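You operate a simulated robot arm through the tools that you are given. There is no shell and no other tool.

You are at the controls of a simulated robot arm. One attempt, no reset.

## Task
Put things in order on the top of the long grey-door table. At the end: the silver pull stands where the teal brush stood; the brown copper bearing block is on the white felt-faced plate; the teal brush stands where the brown copper bearing block stood; the small grey pad is on the yellow tray-stack felt-faced plate; whatever was shut is shut again. Leave all else as you found it, and nothing knocked over. Set down upright: small grey pad.
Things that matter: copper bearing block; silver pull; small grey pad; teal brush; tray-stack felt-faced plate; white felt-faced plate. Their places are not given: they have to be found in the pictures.

Only the result counts: the job must be done as asked and must still hold three seconds after the hand-in. Knocking over, shifting, dropping, spilling or breaking anything else fails it.

## Robot
A 6-joint arm with a two-finger parallel gripper, fixed in place. Base frame: the origin is at the foot of the arm, x ahead of it, y to its left, z up; the work surface is at about z = 800. Units: mm, degrees, N and s.
With the tool pointing down near the work surface it reaches from about 240 to 640 mm from the base axis. Its first joint turns from -66.0 to 66.0 degrees. Payload 2.7 kg.
Tool frame: the origin (TCP) lies between the finger pads and is the grasp point; the fingertips stand 23 mm ahead of it; z points along the fingers, y is the line along which they close. The gripper opens to 94 mm. The fingers are 38 mm wide and 10 mm thick; the gripper's body (54 by 96 mm) begins 39 mm behind the TCP.
Orientation is told as [roll, pitch, yaw] about the base's x, y, z axes, in that order, counted from this pose: with the fingers straight down and closing along the base's y, the tool's x points along the base's -x, its y along +y and its z along -z.

## Interface
- The arm moves only by the tool arm_command. Its argument "motion" is text: rows parted by semicolons, each of 6 numbers parted by spaces: the shift along the tool's x, y, z in units of 300 mm (1.0 is 300 mm), then the turn, a rotation vector about the tool's x, y, z in units of 45 degrees (1.0 is 45 degrees). In form: dx dy dz rx ry rz; .... A call has 1 to 20 rows; each row is the pose to reach, as a shift and turn from the pose commanded when the call began, along the tool's axes at that moment. "claw" is the finger opening in mm, from 0 to 94, set as the call begins (left out, the last holds). A call with a number of a shift or a turn outside -1 to 1 is refused whole. Rows are played at 5 a second. More than 50 mm and 8.6 degrees between two rows, or a gripper value outside its range, and nothing of the call is played. A pose out of reach is approached as far as the arm can. The call stops where the force on the tool passes 40 N (or 10 N more than at its start, if that is more) or the arm is blocked; 0.2 s more then pass. Each finger travels about 45 mm/s and halts on what it meets, pressing with about 33 N; the grip force reading is that of the motor and also rises with nothing between the fingers. The clock runs only during rows and for 0.2 s after the last one: add rows that repeat a pose to give the fingers time. It gives the time, the measured TCP pose, the force on the tool (base axes), the opening and the grip force at its end, in the units of the frame above (readings bear some noise), with the torque about the TCP (base axes, N m) and any sound that the robot's microphone picked up.
- Cameras (640 x 400 px; columns grow to the right, rows downward): "scene" is fixed at [82.8, -450.1, 1388.2]; the picture's right is [0.64, -0.77, 0.00], its down [-0.55, -0.46, -0.69] and it looks along [0.53, 0.44, -0.72] (base axes); focal length 314 px, centre (320, 200). "wrist" rides on the gripper at [86, 16, -74] in the tool frame; the picture's right is [-0.18, 0.98, 0.00], its down [-0.58, -0.11, -0.81] and it looks along [-0.79, -0.15, 0.59] (tool axes); focal length 243 px, centre (320, 200).
- grab_frame(camera): a new picture of that camera. The clock stands still meanwhile.
- measure_at(camera, pixels): for up to 12 pixels [column, row] of the newest picture of that camera ("zoom" is the newest enlarged one), the place [x, y, z] in the base frame of the surface seen there, good to about 2 mm. The clock stands still meanwhile.
- enlarge(camera, box): a new picture of the part [left, top, right, bottom] of that camera's present view, enlarged. The clock stands still meanwhile.
- finish_job(): hands the job in; it is judged then, once.

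Leave the gripper open and the arm clear of the work at the hand-in unless told otherwise.

The tools are called after ">>>" as a command line: name --argument value ..., lists and objects as JSON in quotes. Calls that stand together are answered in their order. arm_command: Moves the arm, as the interface text tells. Its arguments: {"type":"object","properties":{"motion":{"type":"string"},"claw":{"type":"number"}},"required":["motion"]} The other tools are called the same way: grab_frame (camera) takes a picture; measure_at (camera, pixels) gives the place of the surface under pixels of a picture; enlarge (camera, box) takes an enlarged picture of a part of a camera's view; finish_job () hands the job in.

At the start:

```text
t: 0.0
tcp_pos: [305.7, -111.9, 1083.4]
tcp_rot: [0.0, -0.1, 0.0]
force: [0.3, -0.7, 0.5]
wrist_torque: [0.0, -0.05, 0.0]
grip_width: 93.9
grip_force: 0.0
```

scene: 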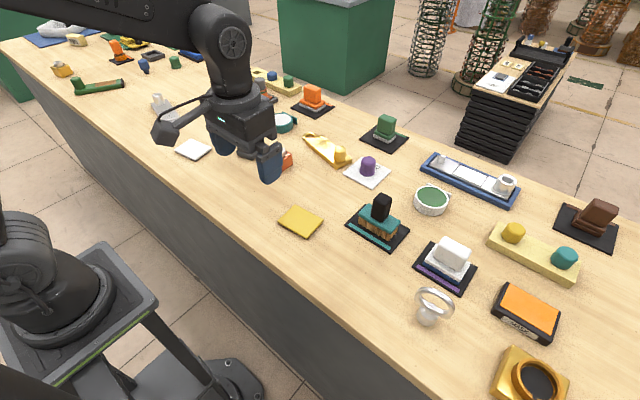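
wrist: 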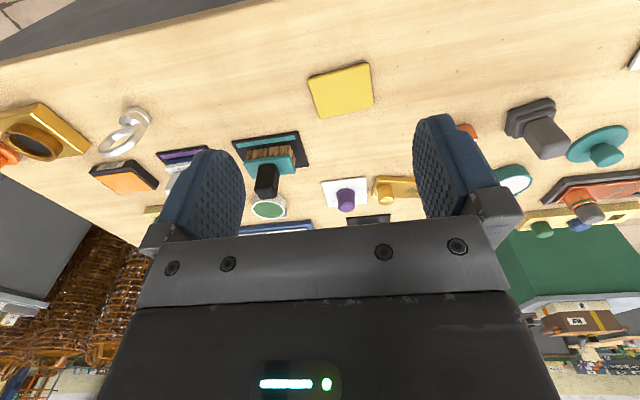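

I'll start by looking at the scene in detail: enlarged views of the scene camera, left, middle and right parts.

>>> enlarge --camera "scene" --box '[260, 130, 420, 250]'

>>> enlarge --camera "scene" --box '[400, 130, 640, 280]'

>>> enlarge --camera "scene" --box '[400, 250, 640, 400]'

>>> enlarge --camera "scene" --box '[130, 60, 330, 185]'

>>> enlarge --camera "scene" --box '[0, 10, 200, 135]'

>>> grab_frame --camera "wrist"

```text
3.33 times, centred on (340, 190) of scene
```

zoom: 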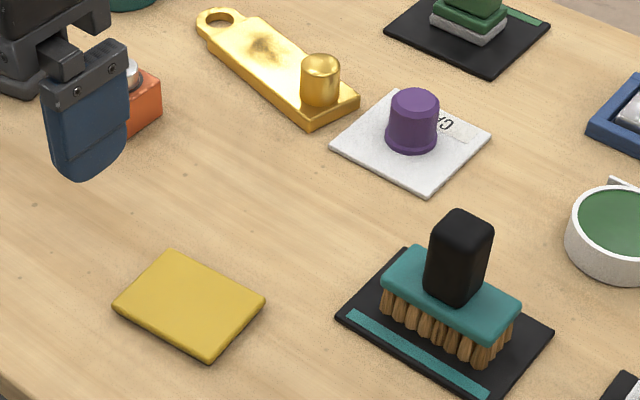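

```text
2.67 times, centred on (520, 205) of scene
```

zoom: 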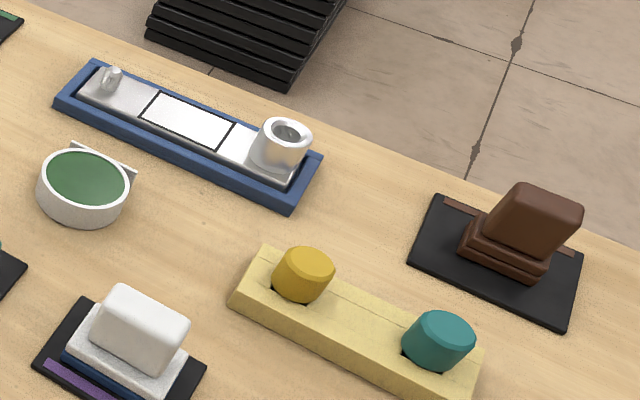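

```text
2.67 times, centred on (520, 325) of scene
```

zoom: 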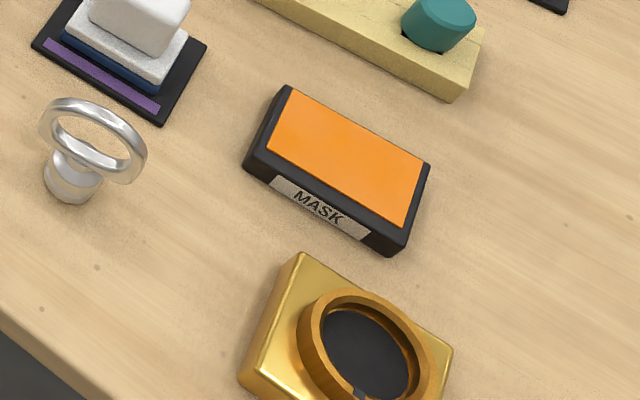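

```text
3.20 times, centred on (230, 122) of scene
```

zoom: 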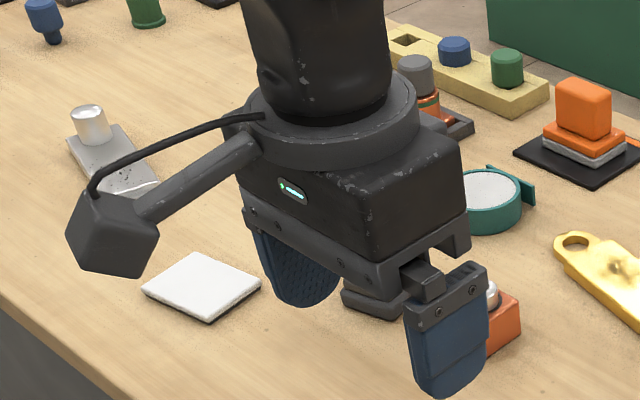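

```text
3.20 times, centred on (100, 72) of scene
```

zoom: 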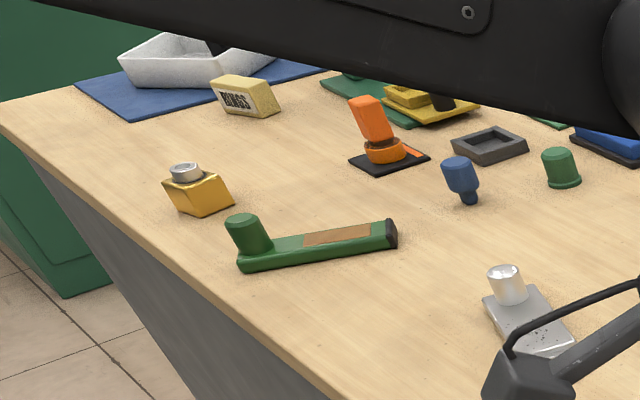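

```text
taken
```

wrist: 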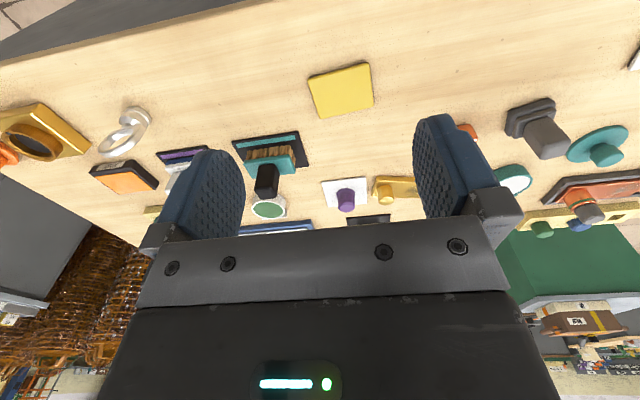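

The arm hides part of the table. I measure what I can see now: yellow plate (301,221), brush (378,220), ring pull (428,318), white plate (193,150), orange-brown block (287,160), white plate with purple thing (368,173).

>>> grab_frame --camera "scene"

>>> measure_at --camera "scene" --pixels '[[301, 221], [381, 203], [365, 222], [427, 318], [193, 150], [287, 160], [368, 163], [360, 185], [60, 70], [525, 312], [525, 382], [600, 215]]'

>>> measure_at --camera "wrist" --pixels '[[538, 125], [466, 130], [340, 90], [605, 153], [345, 195], [265, 180], [130, 130], [638, 60], [580, 210], [575, 235], [330, 30], [40, 140]]'

```text
taken
```

scene: 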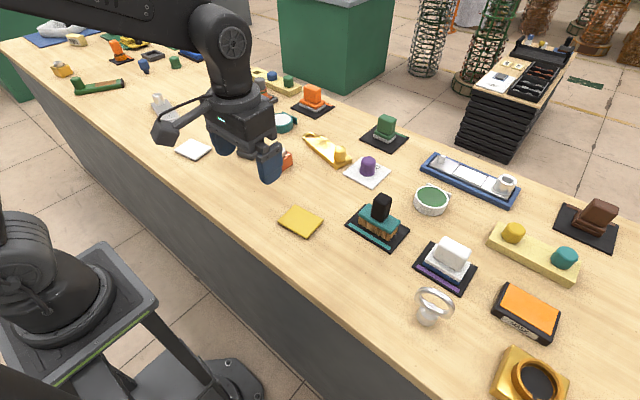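

```text
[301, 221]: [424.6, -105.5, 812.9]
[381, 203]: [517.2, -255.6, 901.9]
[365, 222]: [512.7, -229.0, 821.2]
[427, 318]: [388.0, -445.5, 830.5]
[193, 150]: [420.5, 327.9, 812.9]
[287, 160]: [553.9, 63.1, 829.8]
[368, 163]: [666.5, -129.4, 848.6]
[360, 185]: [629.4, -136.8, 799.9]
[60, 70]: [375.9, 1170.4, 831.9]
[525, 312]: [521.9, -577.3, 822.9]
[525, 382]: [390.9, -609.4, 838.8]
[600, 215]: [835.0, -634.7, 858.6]
```

```text
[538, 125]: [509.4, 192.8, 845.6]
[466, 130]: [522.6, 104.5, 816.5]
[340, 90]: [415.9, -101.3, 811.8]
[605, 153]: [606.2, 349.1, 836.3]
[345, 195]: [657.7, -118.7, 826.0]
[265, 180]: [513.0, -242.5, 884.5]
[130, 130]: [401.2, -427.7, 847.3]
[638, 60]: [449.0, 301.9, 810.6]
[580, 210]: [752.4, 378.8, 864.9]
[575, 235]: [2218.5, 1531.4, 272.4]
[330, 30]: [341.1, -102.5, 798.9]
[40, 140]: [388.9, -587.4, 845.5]
```

I see the yellow plate near (424,-105), brush (513,-245), pull (395,-440), white plate (420,328), and a small orange-brown block near (540,90) with a grey knobbed thing near (510,193). I move the wrist camera to the left (+y), keeping height, to see the left objects.

>>> arm_command --motion "0 0.15 0 0 0 0; 0 0.3 0 0 0 0; 0 0.45 0 0 0 0; 0 0.6 0 0 0 0; 0 0.75 0 0 0 0; 0 0.87 0 0 0 0; 0 0.87 0 0 0 0" --claw 94

>>> grab_frame --camera "wrist"

>>> grab_frame --camera "scene"

```text
t: 1.6
tcp_pos: [308.9, 150.5, 1083.3]
tcp_rot: [0.0, 0.0, -0.1]
force: [0.1, -0.5, -0.5]
wrist_torque: [-0.01, 0.0, 0.0]
grip_width: 93.9
grip_force: 0.1
```

```text
taken
```

wrist: 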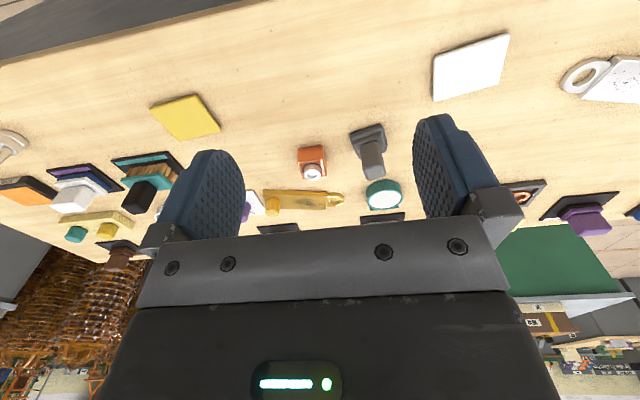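

```text
taken
```

scene: 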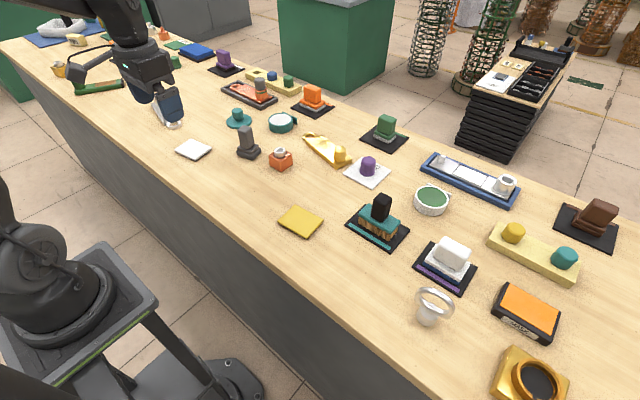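

Now the middle is clear in the scene view. I enlarge the area around the grey thing (248,143) and the orange-brown block (281,160), plus both plates and the pull.

>>> enlarge --camera "scene" --box '[210, 100, 320, 180]'

>>> enlarge --camera "scene" --box '[120, 40, 330, 180]'

>>> enlarge --camera "wrist" --box '[260, 100, 420, 220]'

>>> enlarge --camera "wrist" --box '[0, 80, 240, 240]'

>>> enlarge --camera "wrist" --box '[400, 20, 640, 180]'

>>> enlarge --camera "scene" --box '[440, 20, 600, 140]'

```text
5.00 times, centred on (265, 140) of scene
```

zoom: 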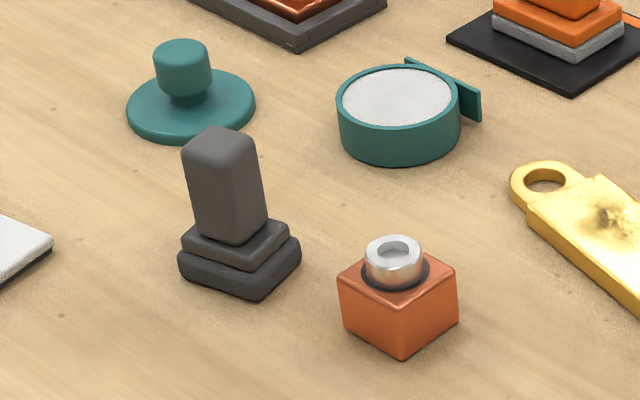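

```text
2.86 times, centred on (225, 110) of scene
```

zoom: 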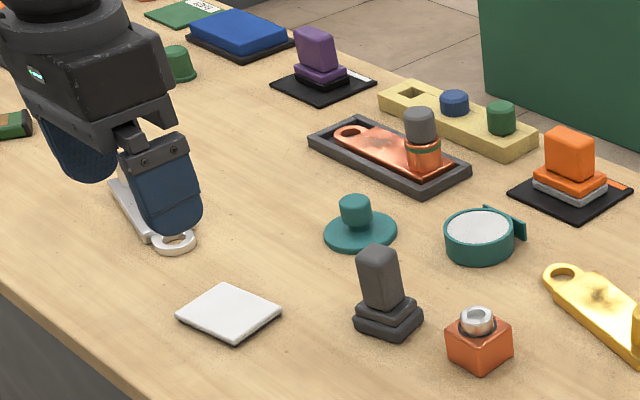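

```text
3.33 times, centred on (340, 160) of wrist
```

zoom: 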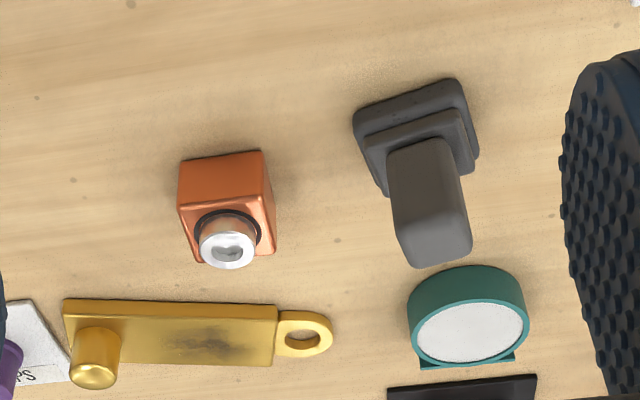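

```text
2.50 times, centred on (120, 160) of wrist
```

zoom: 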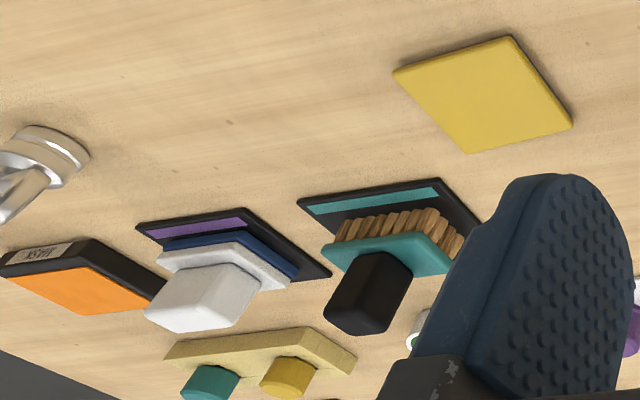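

```text
2.50 times, centred on (520, 100) of wrist
```

zoom: 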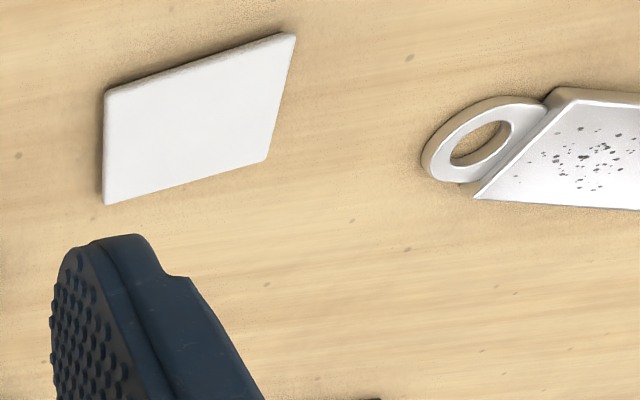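

```text
3.33 times, centred on (520, 80) of scene
```

zoom: 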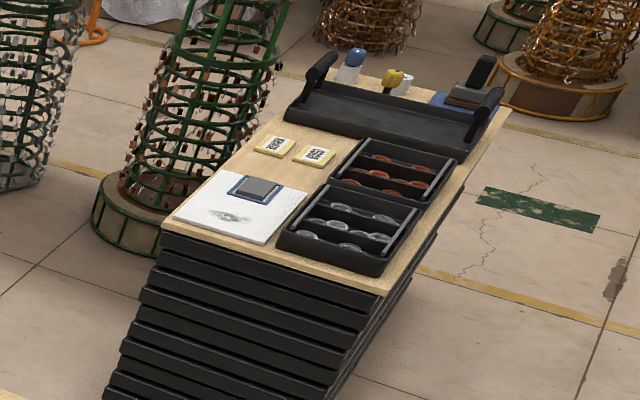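

The orange-brown block with a silver ring on top is the copper bearing block, the grey handled pad stands next to it, white and yellow plates are free. I check the other "silver" candidates: enlarge the chrome ring on foot (430,305) and the silver item at (165,110), and the far left.

>>> enlarge --camera "scene" --box '[390, 270, 470, 340]'

>>> enlarge --camera "scene" --box '[0, 10, 180, 120]'

>>> enlarge --camera "wrist" --box '[500, 40, 640, 240]'

>>> enlarge --camera "scene" --box '[260, 135, 300, 180]'

```text
5.71 times, centred on (430, 305) of scene
```

zoom: 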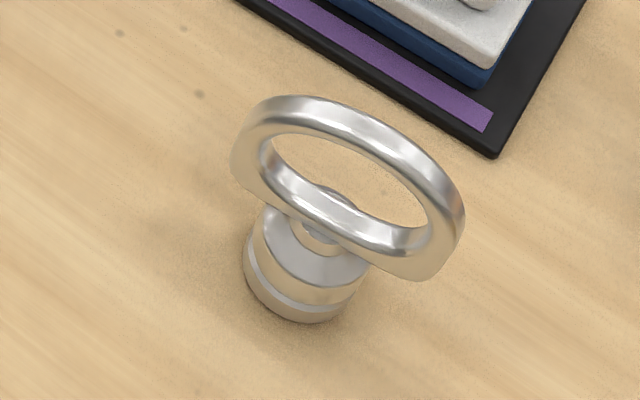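

```text
3.56 times, centred on (90, 65) of scene
```

zoom: 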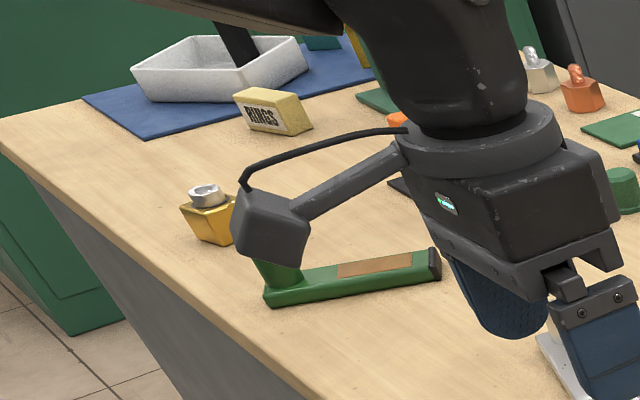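

```text
2.00 times, centred on (570, 140) of wrist
```

zoom: 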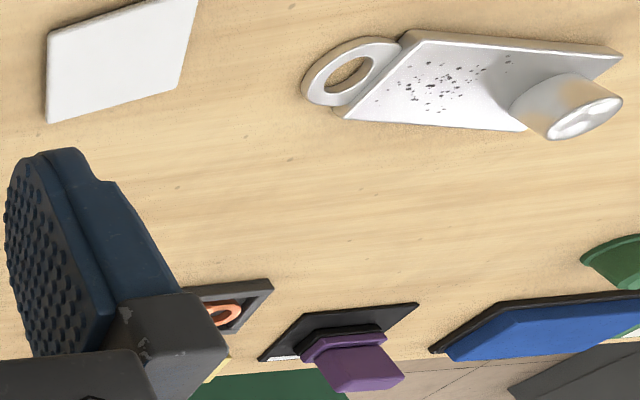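

```text
8.89 times, centred on (280, 158) of scene
```

zoom: 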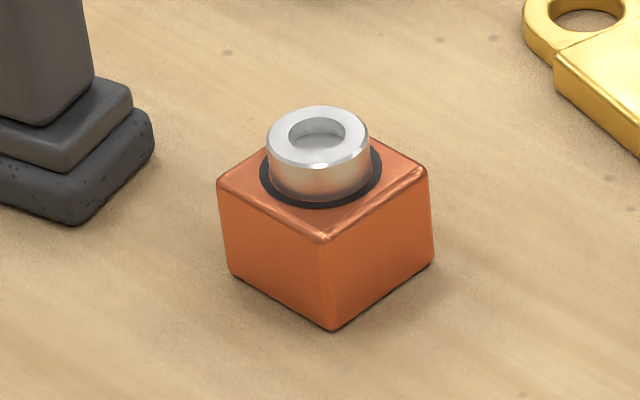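

The chrome ring on a foot is clearly a ring pull standing up; the other silver item is a flat plate with a loop and knob. I measure the block's top and bottom corners in the latest zoom: (222,183), (325,238), (426,172), ring (300,155), bottom front (333,328).

>>> measure_at --camera "zoom" --pixels '[[224, 183], [325, 236], [424, 173], [278, 150], [318, 157], [360, 150], [333, 324], [234, 268], [428, 258], [272, 250], [380, 250], [318, 112]]'

>>> measure_at --camera "wrist" --pixels '[[438, 60], [508, 36], [500, 80], [436, 98], [465, 70], [590, 75], [620, 80], [152, 108], [197, 96], [218, 128], [182, 138], [180, 118]]'

```text
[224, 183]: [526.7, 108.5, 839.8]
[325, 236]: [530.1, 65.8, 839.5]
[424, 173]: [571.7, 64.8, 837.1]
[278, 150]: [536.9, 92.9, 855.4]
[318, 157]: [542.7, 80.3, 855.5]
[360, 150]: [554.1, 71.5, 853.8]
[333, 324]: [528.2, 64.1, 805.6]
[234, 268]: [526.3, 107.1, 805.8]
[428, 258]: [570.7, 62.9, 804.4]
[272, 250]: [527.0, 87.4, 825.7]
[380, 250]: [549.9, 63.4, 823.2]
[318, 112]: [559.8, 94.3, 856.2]
```

```text
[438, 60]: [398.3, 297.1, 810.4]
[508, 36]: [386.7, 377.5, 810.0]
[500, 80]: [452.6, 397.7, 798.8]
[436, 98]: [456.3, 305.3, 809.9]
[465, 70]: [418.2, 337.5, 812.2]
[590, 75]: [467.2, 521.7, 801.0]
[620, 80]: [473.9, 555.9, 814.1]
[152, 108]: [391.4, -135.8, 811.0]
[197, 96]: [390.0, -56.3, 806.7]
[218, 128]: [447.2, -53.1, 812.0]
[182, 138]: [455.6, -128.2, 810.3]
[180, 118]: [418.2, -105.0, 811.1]
```

Block: about 44 mm cube, corners near (526,108), (529,65), (571,64), top z≈840, ring top ≈855, nearly axis aligned. Now I zoom on the grey pad and measure it.

>>> enlarge --camera "scene" --box '[228, 120, 272, 165]'

```text
8.89 times, centred on (250, 142) of scene
```

zoom: 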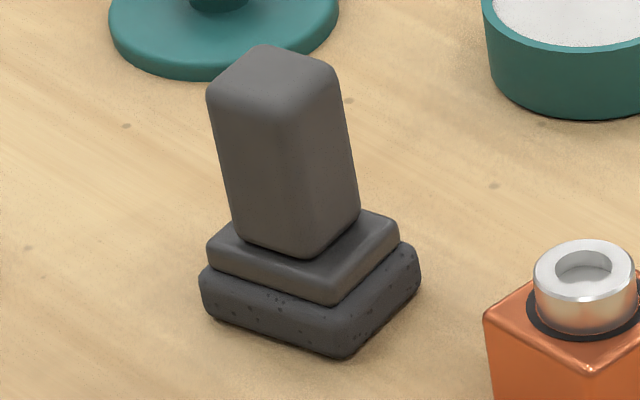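

>>> measure_at --camera "zoom" --pixels '[[215, 92], [300, 110], [338, 75], [265, 50], [278, 80], [240, 170], [270, 200], [330, 190], [300, 255], [204, 290], [340, 330], [416, 270]]'

>>> measure_at --camera "zoom" --pixels '[[212, 310], [338, 352], [414, 290], [235, 225], [300, 245], [355, 205], [225, 130], [300, 140], [345, 120], [212, 250], [340, 300], [395, 230]]'

```text
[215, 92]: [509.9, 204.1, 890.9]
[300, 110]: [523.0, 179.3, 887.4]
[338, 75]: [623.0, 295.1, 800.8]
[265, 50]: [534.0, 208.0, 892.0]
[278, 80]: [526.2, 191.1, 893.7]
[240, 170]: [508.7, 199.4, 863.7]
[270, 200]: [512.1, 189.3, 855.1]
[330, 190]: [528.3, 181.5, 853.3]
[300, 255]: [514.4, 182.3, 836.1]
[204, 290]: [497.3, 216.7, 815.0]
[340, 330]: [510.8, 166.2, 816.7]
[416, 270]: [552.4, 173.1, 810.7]
```

```text
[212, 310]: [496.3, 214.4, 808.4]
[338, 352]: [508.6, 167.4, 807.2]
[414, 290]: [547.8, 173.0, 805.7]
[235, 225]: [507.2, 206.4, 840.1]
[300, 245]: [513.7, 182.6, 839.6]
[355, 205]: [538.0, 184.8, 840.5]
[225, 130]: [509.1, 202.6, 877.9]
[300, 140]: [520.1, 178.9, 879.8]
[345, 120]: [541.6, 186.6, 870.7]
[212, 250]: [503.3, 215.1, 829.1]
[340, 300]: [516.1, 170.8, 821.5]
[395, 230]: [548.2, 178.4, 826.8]
```

Pad: base about 49×43 mm, centre ≈(523.5,194.5), yaw ≈ +12°, handle centre ≈(524.5,195.5), top z≈893. Next zoom on the brush.

>>> enlarge --camera "scene" --box '[340, 185, 415, 255]'

```text
5.71 times, centred on (378, 220) of scene
```

zoom: 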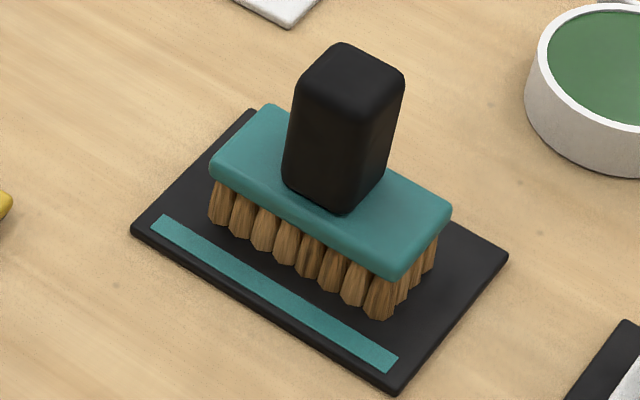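

>>> measure_at --camera "zoom" --pixels '[[298, 82], [372, 112], [402, 80], [342, 48], [350, 80], [286, 170], [345, 207], [386, 170], [310, 140], [360, 160], [390, 130], [320, 180]]'

>>> measure_at --camera "zoom" --pixels '[[213, 165], [393, 268], [447, 212], [268, 108], [230, 160], [390, 255], [213, 220], [380, 316], [432, 265], [134, 230], [394, 388], [505, 257]]'

>>> measure_at --camera "zoom" --pixels '[[250, 112], [155, 225], [392, 360], [300, 330], [440, 330], [190, 185], [470, 250], [290, 200], [400, 190]]'

```text
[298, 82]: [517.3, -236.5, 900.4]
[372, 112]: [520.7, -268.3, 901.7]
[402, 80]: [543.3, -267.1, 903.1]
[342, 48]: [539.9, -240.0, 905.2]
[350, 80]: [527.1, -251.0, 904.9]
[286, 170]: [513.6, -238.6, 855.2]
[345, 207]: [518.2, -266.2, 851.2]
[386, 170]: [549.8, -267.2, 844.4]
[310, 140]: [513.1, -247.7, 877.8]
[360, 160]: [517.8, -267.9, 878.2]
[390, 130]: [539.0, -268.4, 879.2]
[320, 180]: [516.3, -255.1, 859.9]
```

```text
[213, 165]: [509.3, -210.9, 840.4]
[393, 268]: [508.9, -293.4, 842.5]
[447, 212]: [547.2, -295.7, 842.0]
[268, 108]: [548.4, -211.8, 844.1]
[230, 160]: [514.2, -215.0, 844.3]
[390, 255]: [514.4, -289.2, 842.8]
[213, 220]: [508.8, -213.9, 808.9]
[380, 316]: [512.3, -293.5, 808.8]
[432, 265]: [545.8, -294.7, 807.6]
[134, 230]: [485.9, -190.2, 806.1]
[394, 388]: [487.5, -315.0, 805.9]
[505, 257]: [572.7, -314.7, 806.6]
```

```text
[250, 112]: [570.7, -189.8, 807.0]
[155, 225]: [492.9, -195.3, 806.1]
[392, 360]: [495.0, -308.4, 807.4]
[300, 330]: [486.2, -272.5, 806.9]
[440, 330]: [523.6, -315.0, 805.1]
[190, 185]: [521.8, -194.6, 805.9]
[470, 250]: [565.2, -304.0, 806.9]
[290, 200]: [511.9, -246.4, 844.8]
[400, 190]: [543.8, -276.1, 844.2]
```

Brush: handle centre ≈(528,-253), 30 mm wide, top z≈905; head 39×85 mm axis aligned, on a mat (top z≈806). Now the pull.

>>> enlarge --camera "scene" --box '[405, 280, 460, 332]'

```text
7.69 times, centred on (432, 306) of scene
```

zoom: 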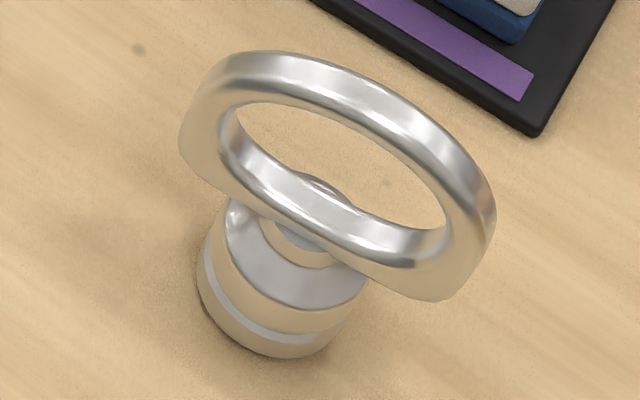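

>>> measure_at --camera "zoom" --pixels '[[190, 150], [205, 170], [300, 65], [320, 80], [400, 110], [490, 210], [470, 270], [440, 295], [400, 282], [330, 240], [260, 190], [225, 170]]'

>>> measure_at --camera "zoom" --pixels '[[215, 60], [250, 52], [350, 72], [450, 140], [240, 230], [260, 270], [300, 295], [350, 285], [200, 270], [230, 320], [280, 350], [340, 340]]'

>>> measure_at --camera "zoom" --pixels '[[270, 170], [300, 185], [340, 205], [400, 240], [440, 235], [250, 150], [230, 110], [185, 130], [330, 180], [310, 250], [280, 235], [360, 180]]'

```text
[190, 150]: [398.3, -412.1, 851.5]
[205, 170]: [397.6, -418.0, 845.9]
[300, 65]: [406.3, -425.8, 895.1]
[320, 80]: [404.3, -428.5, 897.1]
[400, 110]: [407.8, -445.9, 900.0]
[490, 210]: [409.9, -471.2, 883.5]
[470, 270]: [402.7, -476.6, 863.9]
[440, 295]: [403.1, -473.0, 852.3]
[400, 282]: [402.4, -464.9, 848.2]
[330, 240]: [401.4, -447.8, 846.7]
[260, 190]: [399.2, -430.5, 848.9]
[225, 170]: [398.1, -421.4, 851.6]
```

```text
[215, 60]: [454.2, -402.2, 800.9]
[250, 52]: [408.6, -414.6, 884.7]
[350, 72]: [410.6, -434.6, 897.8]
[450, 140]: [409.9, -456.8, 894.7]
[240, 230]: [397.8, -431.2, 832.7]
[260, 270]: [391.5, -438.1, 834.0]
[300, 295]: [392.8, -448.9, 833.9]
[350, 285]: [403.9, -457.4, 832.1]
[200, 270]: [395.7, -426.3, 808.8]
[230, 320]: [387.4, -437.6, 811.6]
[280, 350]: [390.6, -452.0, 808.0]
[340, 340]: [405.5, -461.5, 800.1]
```

```text
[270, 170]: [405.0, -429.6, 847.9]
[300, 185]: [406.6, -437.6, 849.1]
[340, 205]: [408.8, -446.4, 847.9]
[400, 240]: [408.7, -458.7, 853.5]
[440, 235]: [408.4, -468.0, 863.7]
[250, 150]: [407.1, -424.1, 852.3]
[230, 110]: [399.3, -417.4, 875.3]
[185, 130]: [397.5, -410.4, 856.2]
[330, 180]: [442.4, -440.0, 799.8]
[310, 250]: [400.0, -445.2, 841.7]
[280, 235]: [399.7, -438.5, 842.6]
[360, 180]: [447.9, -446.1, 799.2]
```

Pull: vertical ring, centre ≈(404.5,-443.5), ring z 845–900, thickness ≈10 mm with normal about 5° off x, foot on the table. I'll grip the ring across its thickness. Now measure both plates and the gold item/neighbours near the block.

>>> enlarge --camera "scene" --box '[165, 130, 225, 170]'

>>> measure_at --camera "scene" --pixels '[[308, 137], [306, 142], [315, 152], [330, 165], [345, 150], [239, 119], [273, 125], [293, 122], [452, 250], [445, 262], [449, 241], [434, 247]]'

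```text
10.00 times, centred on (195, 150) of scene
```

zoom: 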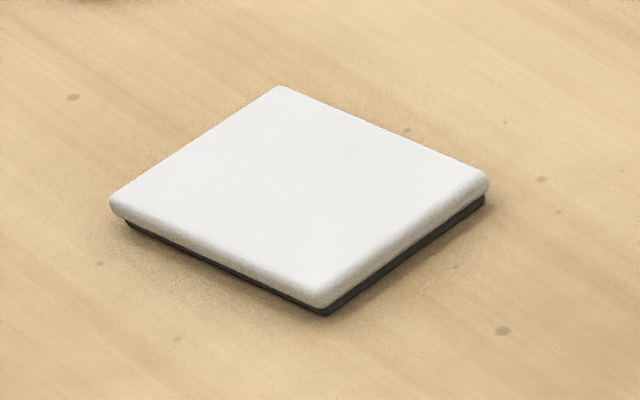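

```text
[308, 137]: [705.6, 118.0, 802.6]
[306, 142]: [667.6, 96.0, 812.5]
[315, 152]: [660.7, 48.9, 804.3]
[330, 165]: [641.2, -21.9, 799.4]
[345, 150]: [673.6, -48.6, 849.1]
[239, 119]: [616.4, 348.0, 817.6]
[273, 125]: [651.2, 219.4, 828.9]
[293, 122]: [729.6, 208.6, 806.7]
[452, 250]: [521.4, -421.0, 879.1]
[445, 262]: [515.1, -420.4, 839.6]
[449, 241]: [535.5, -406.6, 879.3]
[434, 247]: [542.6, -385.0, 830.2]
```

Gold plate lies at x>640, well clear of the block's place. I measure the white plate in this zoom: corners (280,88), (112,205), (325,300), (485,185).

>>> measure_at --camera "zoom" --pixels '[[281, 90], [116, 204], [325, 300], [484, 185], [300, 195], [130, 225], [325, 313], [483, 203]]'

>>> enlarge --camera "scene" --box '[270, 200, 330, 240]'

```text
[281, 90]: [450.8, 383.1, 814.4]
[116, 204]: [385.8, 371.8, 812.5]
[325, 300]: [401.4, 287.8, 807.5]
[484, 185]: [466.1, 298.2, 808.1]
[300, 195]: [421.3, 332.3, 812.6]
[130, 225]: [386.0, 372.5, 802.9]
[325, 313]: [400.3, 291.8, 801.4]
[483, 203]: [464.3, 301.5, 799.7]
```

```text
10.00 times, centred on (300, 220) of scene
```

zoom: 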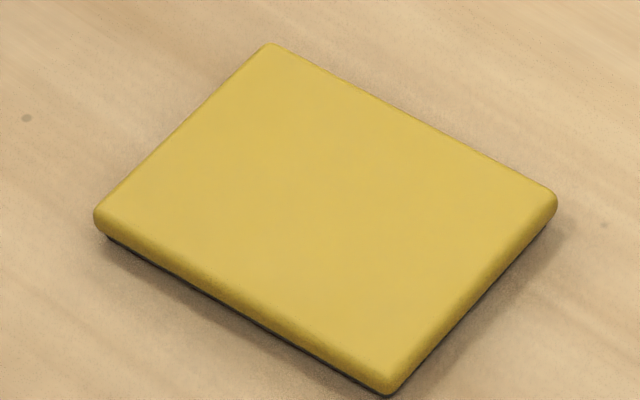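

>>> measure_at --camera "zoom" --pixels '[[270, 47], [98, 216], [388, 385], [553, 198], [320, 210], [112, 240], [386, 393], [180, 250], [470, 290]]'

>>> enlarge --camera "scene" --box '[130, 60, 250, 140]'

```text
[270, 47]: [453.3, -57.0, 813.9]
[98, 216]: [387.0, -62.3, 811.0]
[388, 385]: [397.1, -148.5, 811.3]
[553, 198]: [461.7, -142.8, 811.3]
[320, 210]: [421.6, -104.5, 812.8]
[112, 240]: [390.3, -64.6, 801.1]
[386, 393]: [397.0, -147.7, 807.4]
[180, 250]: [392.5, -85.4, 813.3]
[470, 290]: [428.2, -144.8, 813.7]
```

```text
5.00 times, centred on (190, 100) of scene
```

zoom: 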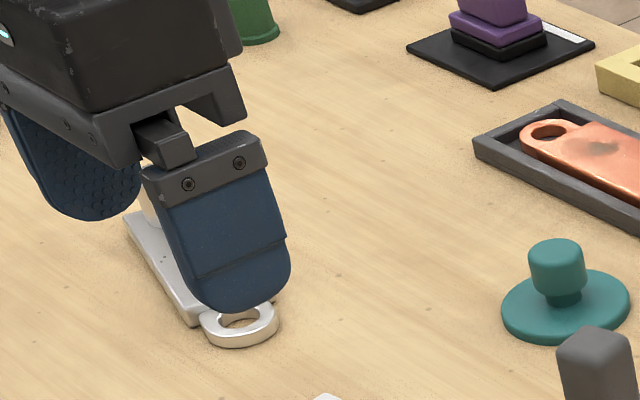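

Plates: white centre ≈(426,335) top z≈813; yellow centre ≈(424.8,-102.7) top z≈813. Before moving in I take a couple of null readings to average the pose noise.

>>> arm_command --motion "0 0 0 0 0 0" --claw 94

>>> arm_command --motion "0 0 0 0 0 0"

>>> arm_command --motion "0 0 0 0 0 0"

```text
t: 2.0
tcp_pos: [308.3, 149.4, 1084.2]
tcp_rot: [0.1, 0.0, 0.0]
force: [-0.2, 0.3, -0.8]
wrist_torque: [0.01, -0.01, -0.01]
grip_width: 94.0
grip_force: 0.2
```

```text
t: 2.4
tcp_pos: [306.8, 149.8, 1082.2]
tcp_rot: [0.0, 0.1, 0.1]
force: [0.6, -0.2, -1.0]
wrist_torque: [0.03, 0.0, 0.01]
grip_width: 94.1
grip_force: 0.1
```

```text
t: 2.8
tcp_pos: [307.2, 150.3, 1083.8]
tcp_rot: [-0.1, -0.1, 0.0]
force: [-0.6, 0.3, 0.0]
wrist_torque: [0.0, 0.02, 0.01]
grip_width: 94.0
grip_force: 0.1
```

Averaged pose ≈(307.5,149.7,1083.4). I move to a hover above the copper block at about (549,86,960).

>>> arm_command --motion "-0.115 -0.0303 0.0588 0 0 0; -0.23 -0.0607 0.1175 0 0 0; -0.345 -0.091 0.1763 0 0 0; -0.46 -0.1213 0.235 0 0 0; -0.575 -0.1516 0.2938 0 0 0; -0.69 -0.182 0.3525 0 0 0; -0.805 -0.2123 0.4113 0 0 0; -0.805 -0.2123 0.4113 0 0 0" --claw 94

>>> grab_frame --camera "wrist"

>>> enlarge --camera "scene" --box '[220, 80, 340, 180]'

```text
t: 4.6
tcp_pos: [547.1, 85.9, 959.8]
tcp_rot: [0.0, -0.1, 0.0]
force: [0.0, 0.7, -0.2]
wrist_torque: [0.01, 0.02, 0.02]
grip_width: 94.0
grip_force: 0.0
```

```text
taken
```

wrist: 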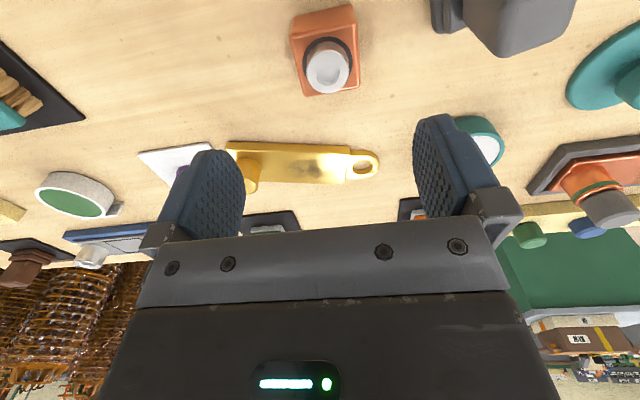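

```text
4.00 times, centred on (280, 130) of scene
```

zoom: 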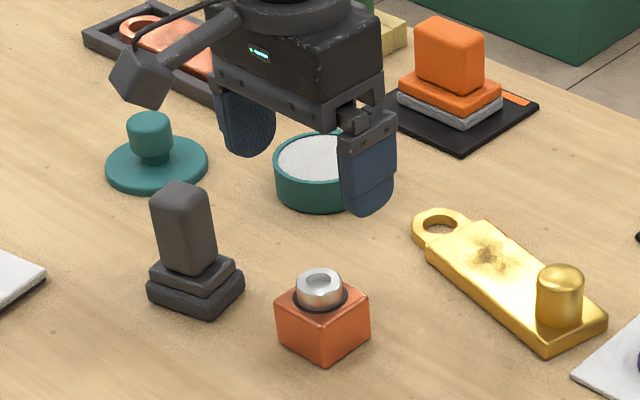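

Now hovering; the block is in the wrist picture near (325,50). I zoom the wrist view on the block to measure its top corners again.

>>> enlarge --camera "wrist" --box '[270, 0, 380, 110]'

```text
3.64 times, centred on (325, 55) of wrist
```

zoom: 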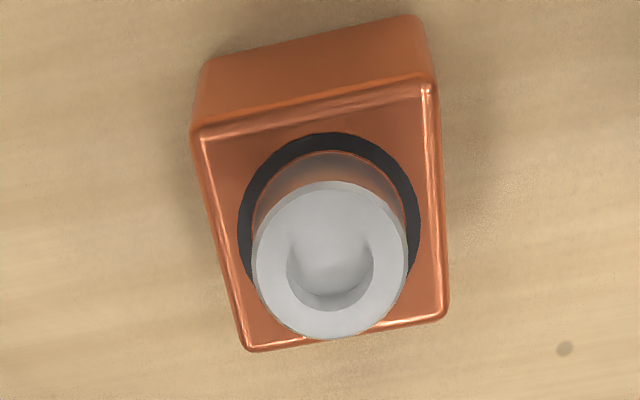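

>>> measure_at --camera "zoom" --pixels '[[200, 134], [430, 90], [440, 315], [252, 345], [330, 225], [262, 265], [402, 265], [195, 200], [444, 200], [240, 160], [420, 20], [210, 60]]'

```text
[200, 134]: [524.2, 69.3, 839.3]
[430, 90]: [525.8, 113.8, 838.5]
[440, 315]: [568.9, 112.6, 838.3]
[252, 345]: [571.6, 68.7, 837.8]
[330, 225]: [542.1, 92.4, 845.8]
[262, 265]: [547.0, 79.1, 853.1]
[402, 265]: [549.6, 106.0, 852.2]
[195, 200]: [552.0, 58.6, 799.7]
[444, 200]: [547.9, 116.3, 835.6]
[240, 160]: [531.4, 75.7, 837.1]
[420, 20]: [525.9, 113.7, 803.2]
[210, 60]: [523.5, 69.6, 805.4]
```

The wrist view says block centre ≈(547.6,91), the scene view said ≈(549,86.6). To settle this 4 mm difference I measure the fingers in the scene view.

>>> enlarge --camera "scene" --box '[265, 95, 330, 145]'

```text
8.00 times, centred on (298, 120) of scene
```

zoom: 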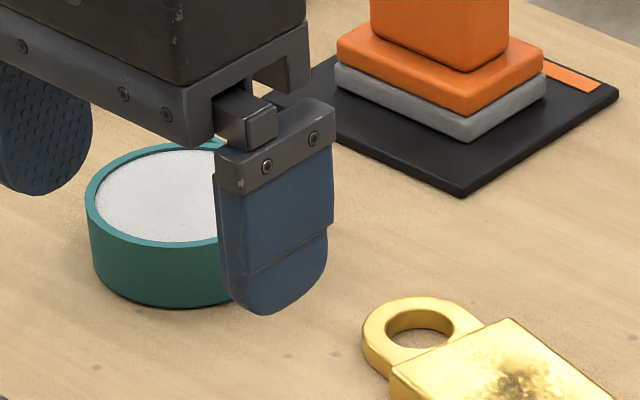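

>>> measure_at --camera "zoom" --pixels '[[245, 250], [325, 215], [280, 230], [270, 305], [280, 260], [300, 250], [240, 175], [325, 120], [220, 220], [224, 250], [10, 100], [45, 190]]'

```text
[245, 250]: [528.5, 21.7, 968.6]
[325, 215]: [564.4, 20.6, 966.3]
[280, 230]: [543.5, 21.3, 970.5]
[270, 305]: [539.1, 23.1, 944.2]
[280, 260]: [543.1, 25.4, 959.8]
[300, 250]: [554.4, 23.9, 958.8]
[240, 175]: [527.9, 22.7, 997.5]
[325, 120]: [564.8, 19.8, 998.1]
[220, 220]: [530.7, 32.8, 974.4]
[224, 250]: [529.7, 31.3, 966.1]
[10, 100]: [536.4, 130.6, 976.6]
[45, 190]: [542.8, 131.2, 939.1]
```

The scene view places the fingers about 4 mm too far in −y relative to the reported pose, so the scene camera carries a y-bias of about −4 mm; the wrist view is consistent with the tool. Block is thus at about y≈91.5. I shift +5.5 mm in y, +1 in x, and descend to z≈829 with open fingers.

>>> arm_command --motion "-0.0033 0.0183 0 0 0 0; -0.0033 0.0183 0.12 0 0 0; -0.0033 0.0183 0.24 0 0 0; -0.0033 0.0183 0.34 0 0 0; -0.0033 0.0183 0.4 0 0 0; -0.0033 0.0183 0.4367 0 0 0; -0.0033 0.0183 0.4367 0 0 0" --claw 94

>>> grab_frame --camera "wrist"

>>> enlarge --camera "scene" --box '[240, 110, 320, 180]'

```text
t: 6.2
tcp_pos: [548.2, 91.6, 831.3]
tcp_rot: [0.0, 0.0, 0.0]
force: [0.1, 0.5, 0.4]
wrist_torque: [-0.01, -0.02, -0.02]
grip_width: 94.1
grip_force: 0.1
```

```text
taken
```

wrist: 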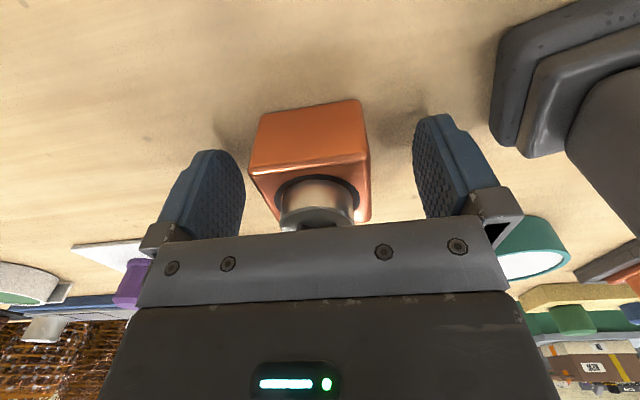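

```text
5.71 times, centred on (280, 145) of scene
```

zoom: 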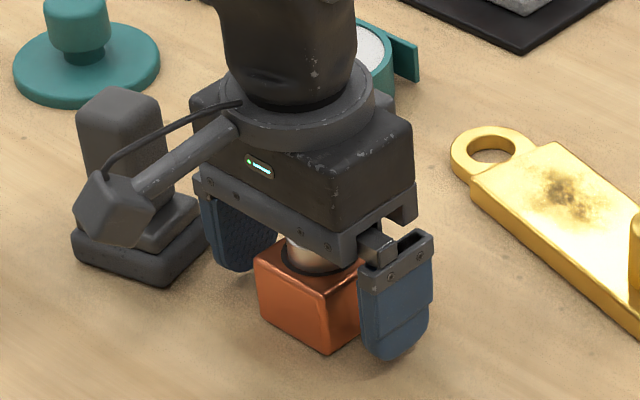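

The block is between the fingers with clearance on both sides. I close the fingers with repeated rows.

>>> arm_command --motion "0 0 0 0 0 0; 0 0 0 0 0 0; 0 0 0 0 0 0; 0 0 0 0 0 0; 0 0 0 0 0 0; 0 0 0 0 0 0; 0 0 0 0 0 0" --claw 0

>>> grab_frame --camera "wrist"

```text
t: 7.8
tcp_pos: [548.3, 90.9, 831.2]
tcp_rot: [-0.1, 0.0, 0.0]
force: [-0.4, -0.6, 0.2]
wrist_torque: [-0.06, 0.0, 0.05]
grip_width: 49.9
grip_force: 32.4
```

```text
taken
```

wrist: 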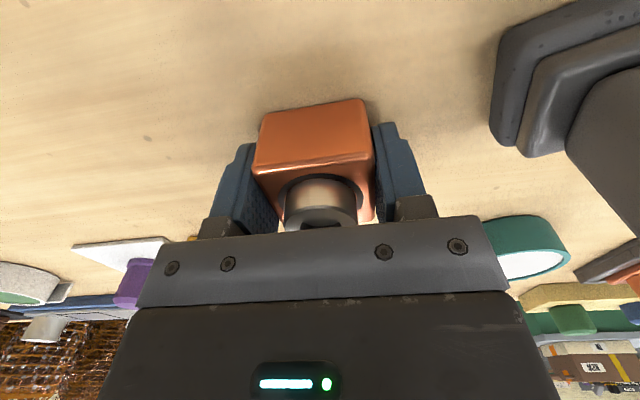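

Gripped (49.9 mm, 32 N). I lift 150 mm and carry the block over to the white plate at about (425,337).

>>> arm_command --motion "0 0 -0.05 0 0 0; 0 0 -0.15 0 0 0; 0 0 -0.28 0 0 0; 0 0 -0.4 0 0 0; 0 0 -0.5 0 0 0; 0.0587 0.117 -0.5 0 0 0; 0.1174 0.234 -0.5 0 0 0; 0.1761 0.351 -0.5 0 0 0; 0.2349 0.469 -0.5 0 0 0; 0.2936 0.586 -0.5 0 0 0; 0.3523 0.703 -0.5 0 0 0; 0.411 0.82 -0.5 0 0 0; 0.411 0.82 -0.5 0 0 0; 0.411 0.82 -0.5 0 0 0"

>>> grab_frame --camera "wrist"

>>> grab_frame --camera "scene"

```text
t: 10.8
tcp_pos: [423.7, 335.8, 980.3]
tcp_rot: [0.1, 0.0, 0.0]
force: [0.2, 0.0, -3.1]
wrist_torque: [0.03, 0.01, 0.05]
grip_width: 49.7
grip_force: 32.9
```

```text
taken
```

wrist: 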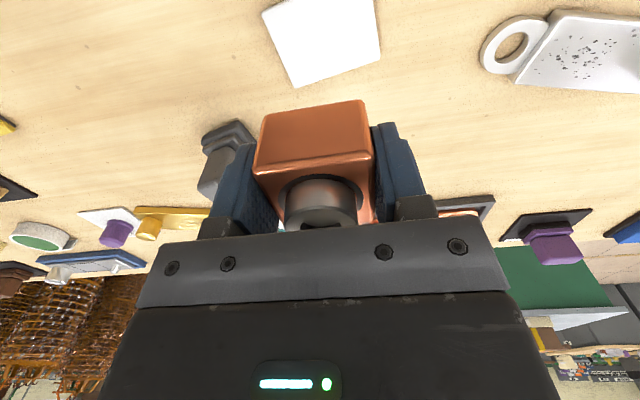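

```text
taken
```

scene: 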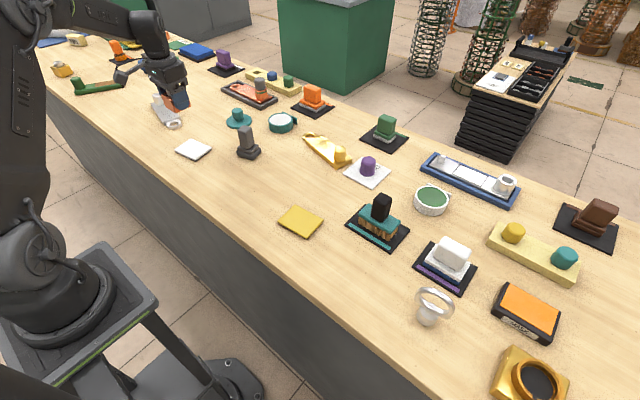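

The white plate is under the held block (wrist picture near (322,37)). I measure its corners.

>>> measure_at --camera "wrist" --pixels '[[265, 14], [298, 85], [380, 56], [322, 37], [340, 20], [300, 45]]'

```text
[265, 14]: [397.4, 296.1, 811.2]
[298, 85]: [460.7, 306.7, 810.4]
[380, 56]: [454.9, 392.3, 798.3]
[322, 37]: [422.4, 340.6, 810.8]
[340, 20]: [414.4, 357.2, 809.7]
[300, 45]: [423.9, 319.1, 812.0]
```

Plate centre ≈(425,341). I shift +4 mm in y and descend to just above contact (TCP ≈846).

>>> arm_command --motion "-0.0017 0.0133 0 0 0 0; -0.0017 0.0133 0.12 0 0 0; -0.0017 0.0133 0.24 0 0 0; -0.0017 0.0133 0.34 0 0 0; -0.0017 0.0133 0.4 0 0 0; -0.0017 0.0133 0.43 0 0 0; -0.0017 0.0133 0.45 0 0 0; -0.0017 0.0133 0.45 0 0 0"

>>> grab_frame --camera "wrist"

>>> enlarge --camera "scene" --box '[155, 105, 235, 175]'

```text
t: 12.6
tcp_pos: [426.5, 341.4, 845.0]
tcp_rot: [0.0, 0.0, 0.0]
force: [-0.1, 1.1, -3.4]
wrist_torque: [0.02, 0.0, -0.03]
grip_width: 49.8
grip_force: 33.0
```

```text
taken
```

wrist: 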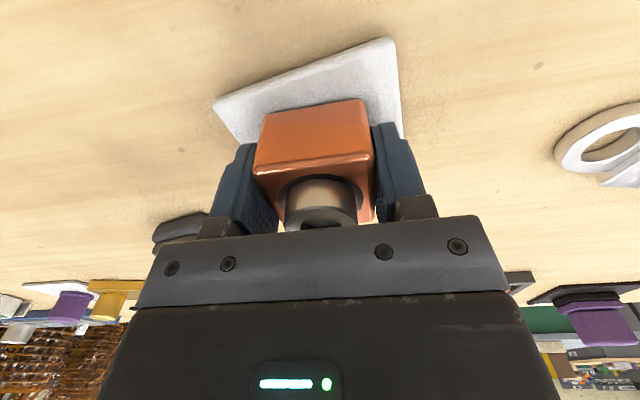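

```text
5.71 times, centred on (195, 140) of scene
```

zoom: 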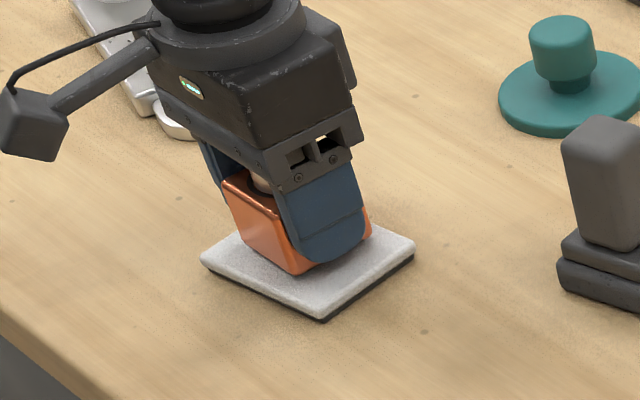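

The block sits over the middle of the plate, no contact yet (force −3.4 N is the weight). I lower by 3 mm in small steps.

>>> arm_command --motion "0 0 0.0033 0 0 0; 0 0 0.0067 0 0 0; 0 0 0.01 0 0 0; 0 0 0.01 0 0 0"

```text
t: 13.6
tcp_pos: [426.6, 340.6, 843.4]
tcp_rot: [0.0, 0.1, 0.0]
force: [-0.6, -1.7, 3.7]
wrist_torque: [-0.1, 0.1, 0.0]
grip_width: 49.7
grip_force: 33.1
```

Force rose to +3.7 N: the block rests on the plate. I open the fingers.

>>> arm_command --motion "0 0 0 0 0 0; 0 0 0 0 0 0; 0 0 0 0 0 0; 0 0 0 0 0 0; 0 0 0 0 0 0; 0 0 0 0 0 0" --claw 90

>>> grab_frame --camera "wrist"

```text
t: 15.0
tcp_pos: [426.6, 340.8, 842.0]
tcp_rot: [0.1, -0.1, 0.1]
force: [-0.7, -0.1, 0.0]
wrist_torque: [0.0, 0.0, 0.0]
grip_width: 90.1
grip_force: 0.2
```

```text
taken
```

wrist: 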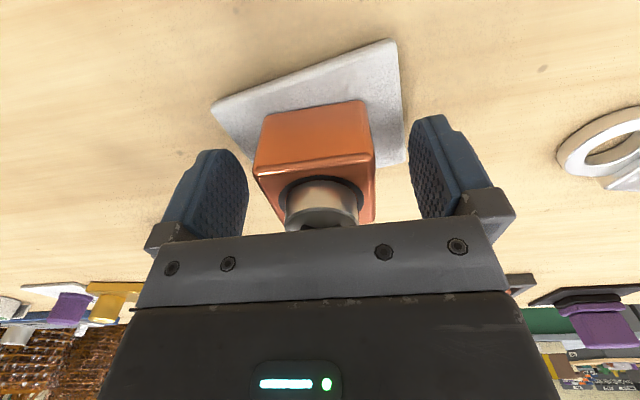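

Block released and standing on the white plate. Now I lift up and go above the grey pad (≈(524,199)) at z≈1000.

>>> arm_command --motion "0 0 -0.1 0 0 0; 0 0 -0.25 0 0 0; 0 0 -0.4 0 0 0; 0 0 -0.5233 0 0 0; -0.082 -0.118 -0.5233 0 0 0; -0.164 -0.236 -0.5233 0 0 0; -0.246 -0.355 -0.5233 0 0 0; -0.328 -0.473 -0.5233 0 0 0; -0.328 -0.473 -0.5233 0 0 0; -0.328 -0.473 -0.5233 0 0 0" --claw 90

>>> grab_frame --camera "wrist"

>>> enlarge --camera "scene" --box '[155, 110, 235, 180]'

```text
t: 17.2
tcp_pos: [525.4, 199.3, 998.7]
tcp_rot: [0.0, 0.0, 0.0]
force: [0.3, -0.9, 1.0]
wrist_torque: [-0.01, 0.01, -0.01]
grip_width: 90.0
grip_force: 0.1
```

```text
taken
```

wrist: 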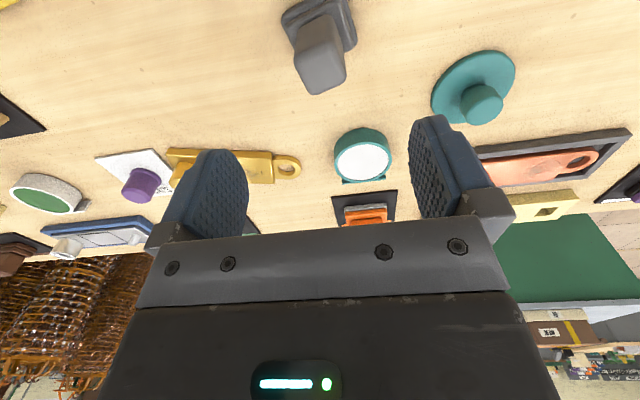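

```text
5.71 times, centred on (195, 145) of scene
```

zoom: 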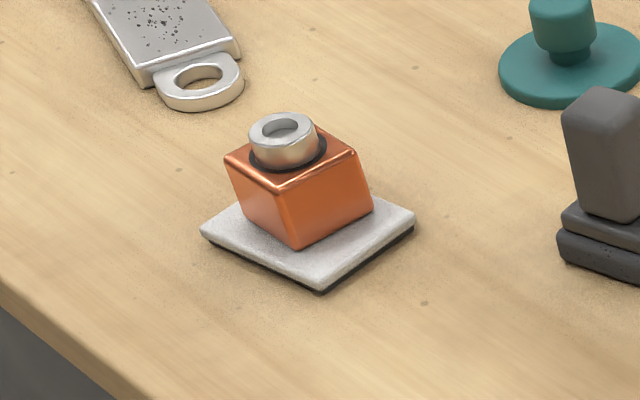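

Block stands on the plate; I verify its top is level and measure the pad handle corners in the wrist view around (320,55).

>>> measure_at --camera "zoom" --pixels '[[232, 162], [280, 188], [352, 152], [283, 118], [298, 243], [247, 212], [368, 210], [285, 150]]'

>>> enlarge --camera "wrist" --box '[256, 0, 384, 100]'

```text
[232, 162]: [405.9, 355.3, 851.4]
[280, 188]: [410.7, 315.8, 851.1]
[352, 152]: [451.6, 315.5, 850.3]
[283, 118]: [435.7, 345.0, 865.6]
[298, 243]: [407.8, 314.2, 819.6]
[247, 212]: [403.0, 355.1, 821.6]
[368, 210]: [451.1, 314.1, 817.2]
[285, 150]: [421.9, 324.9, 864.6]
```

```text
4.00 times, centred on (320, 50) of wrist
```

zoom: 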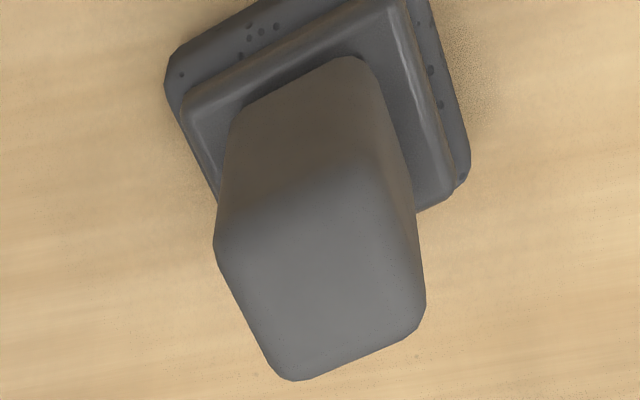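

Top corners of the block are level at z≈851. Now measure the pad's handle top corners in the zoom: (222,238), (372,170), (420,308), (290,374), centre (322,272).

>>> measure_at --camera "zoom" --pixels '[[224, 238], [372, 172], [418, 308], [288, 372], [322, 272], [240, 110], [360, 62], [170, 85], [465, 180], [185, 110], [448, 195], [412, 205]]'

```text
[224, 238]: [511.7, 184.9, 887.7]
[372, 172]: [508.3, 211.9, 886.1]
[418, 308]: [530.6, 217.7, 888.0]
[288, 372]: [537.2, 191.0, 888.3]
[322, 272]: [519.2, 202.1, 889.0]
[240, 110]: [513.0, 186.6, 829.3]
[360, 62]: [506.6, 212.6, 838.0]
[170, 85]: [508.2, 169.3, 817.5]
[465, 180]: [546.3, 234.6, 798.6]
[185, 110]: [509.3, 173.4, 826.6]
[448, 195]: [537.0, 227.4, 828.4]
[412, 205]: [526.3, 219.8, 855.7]
```

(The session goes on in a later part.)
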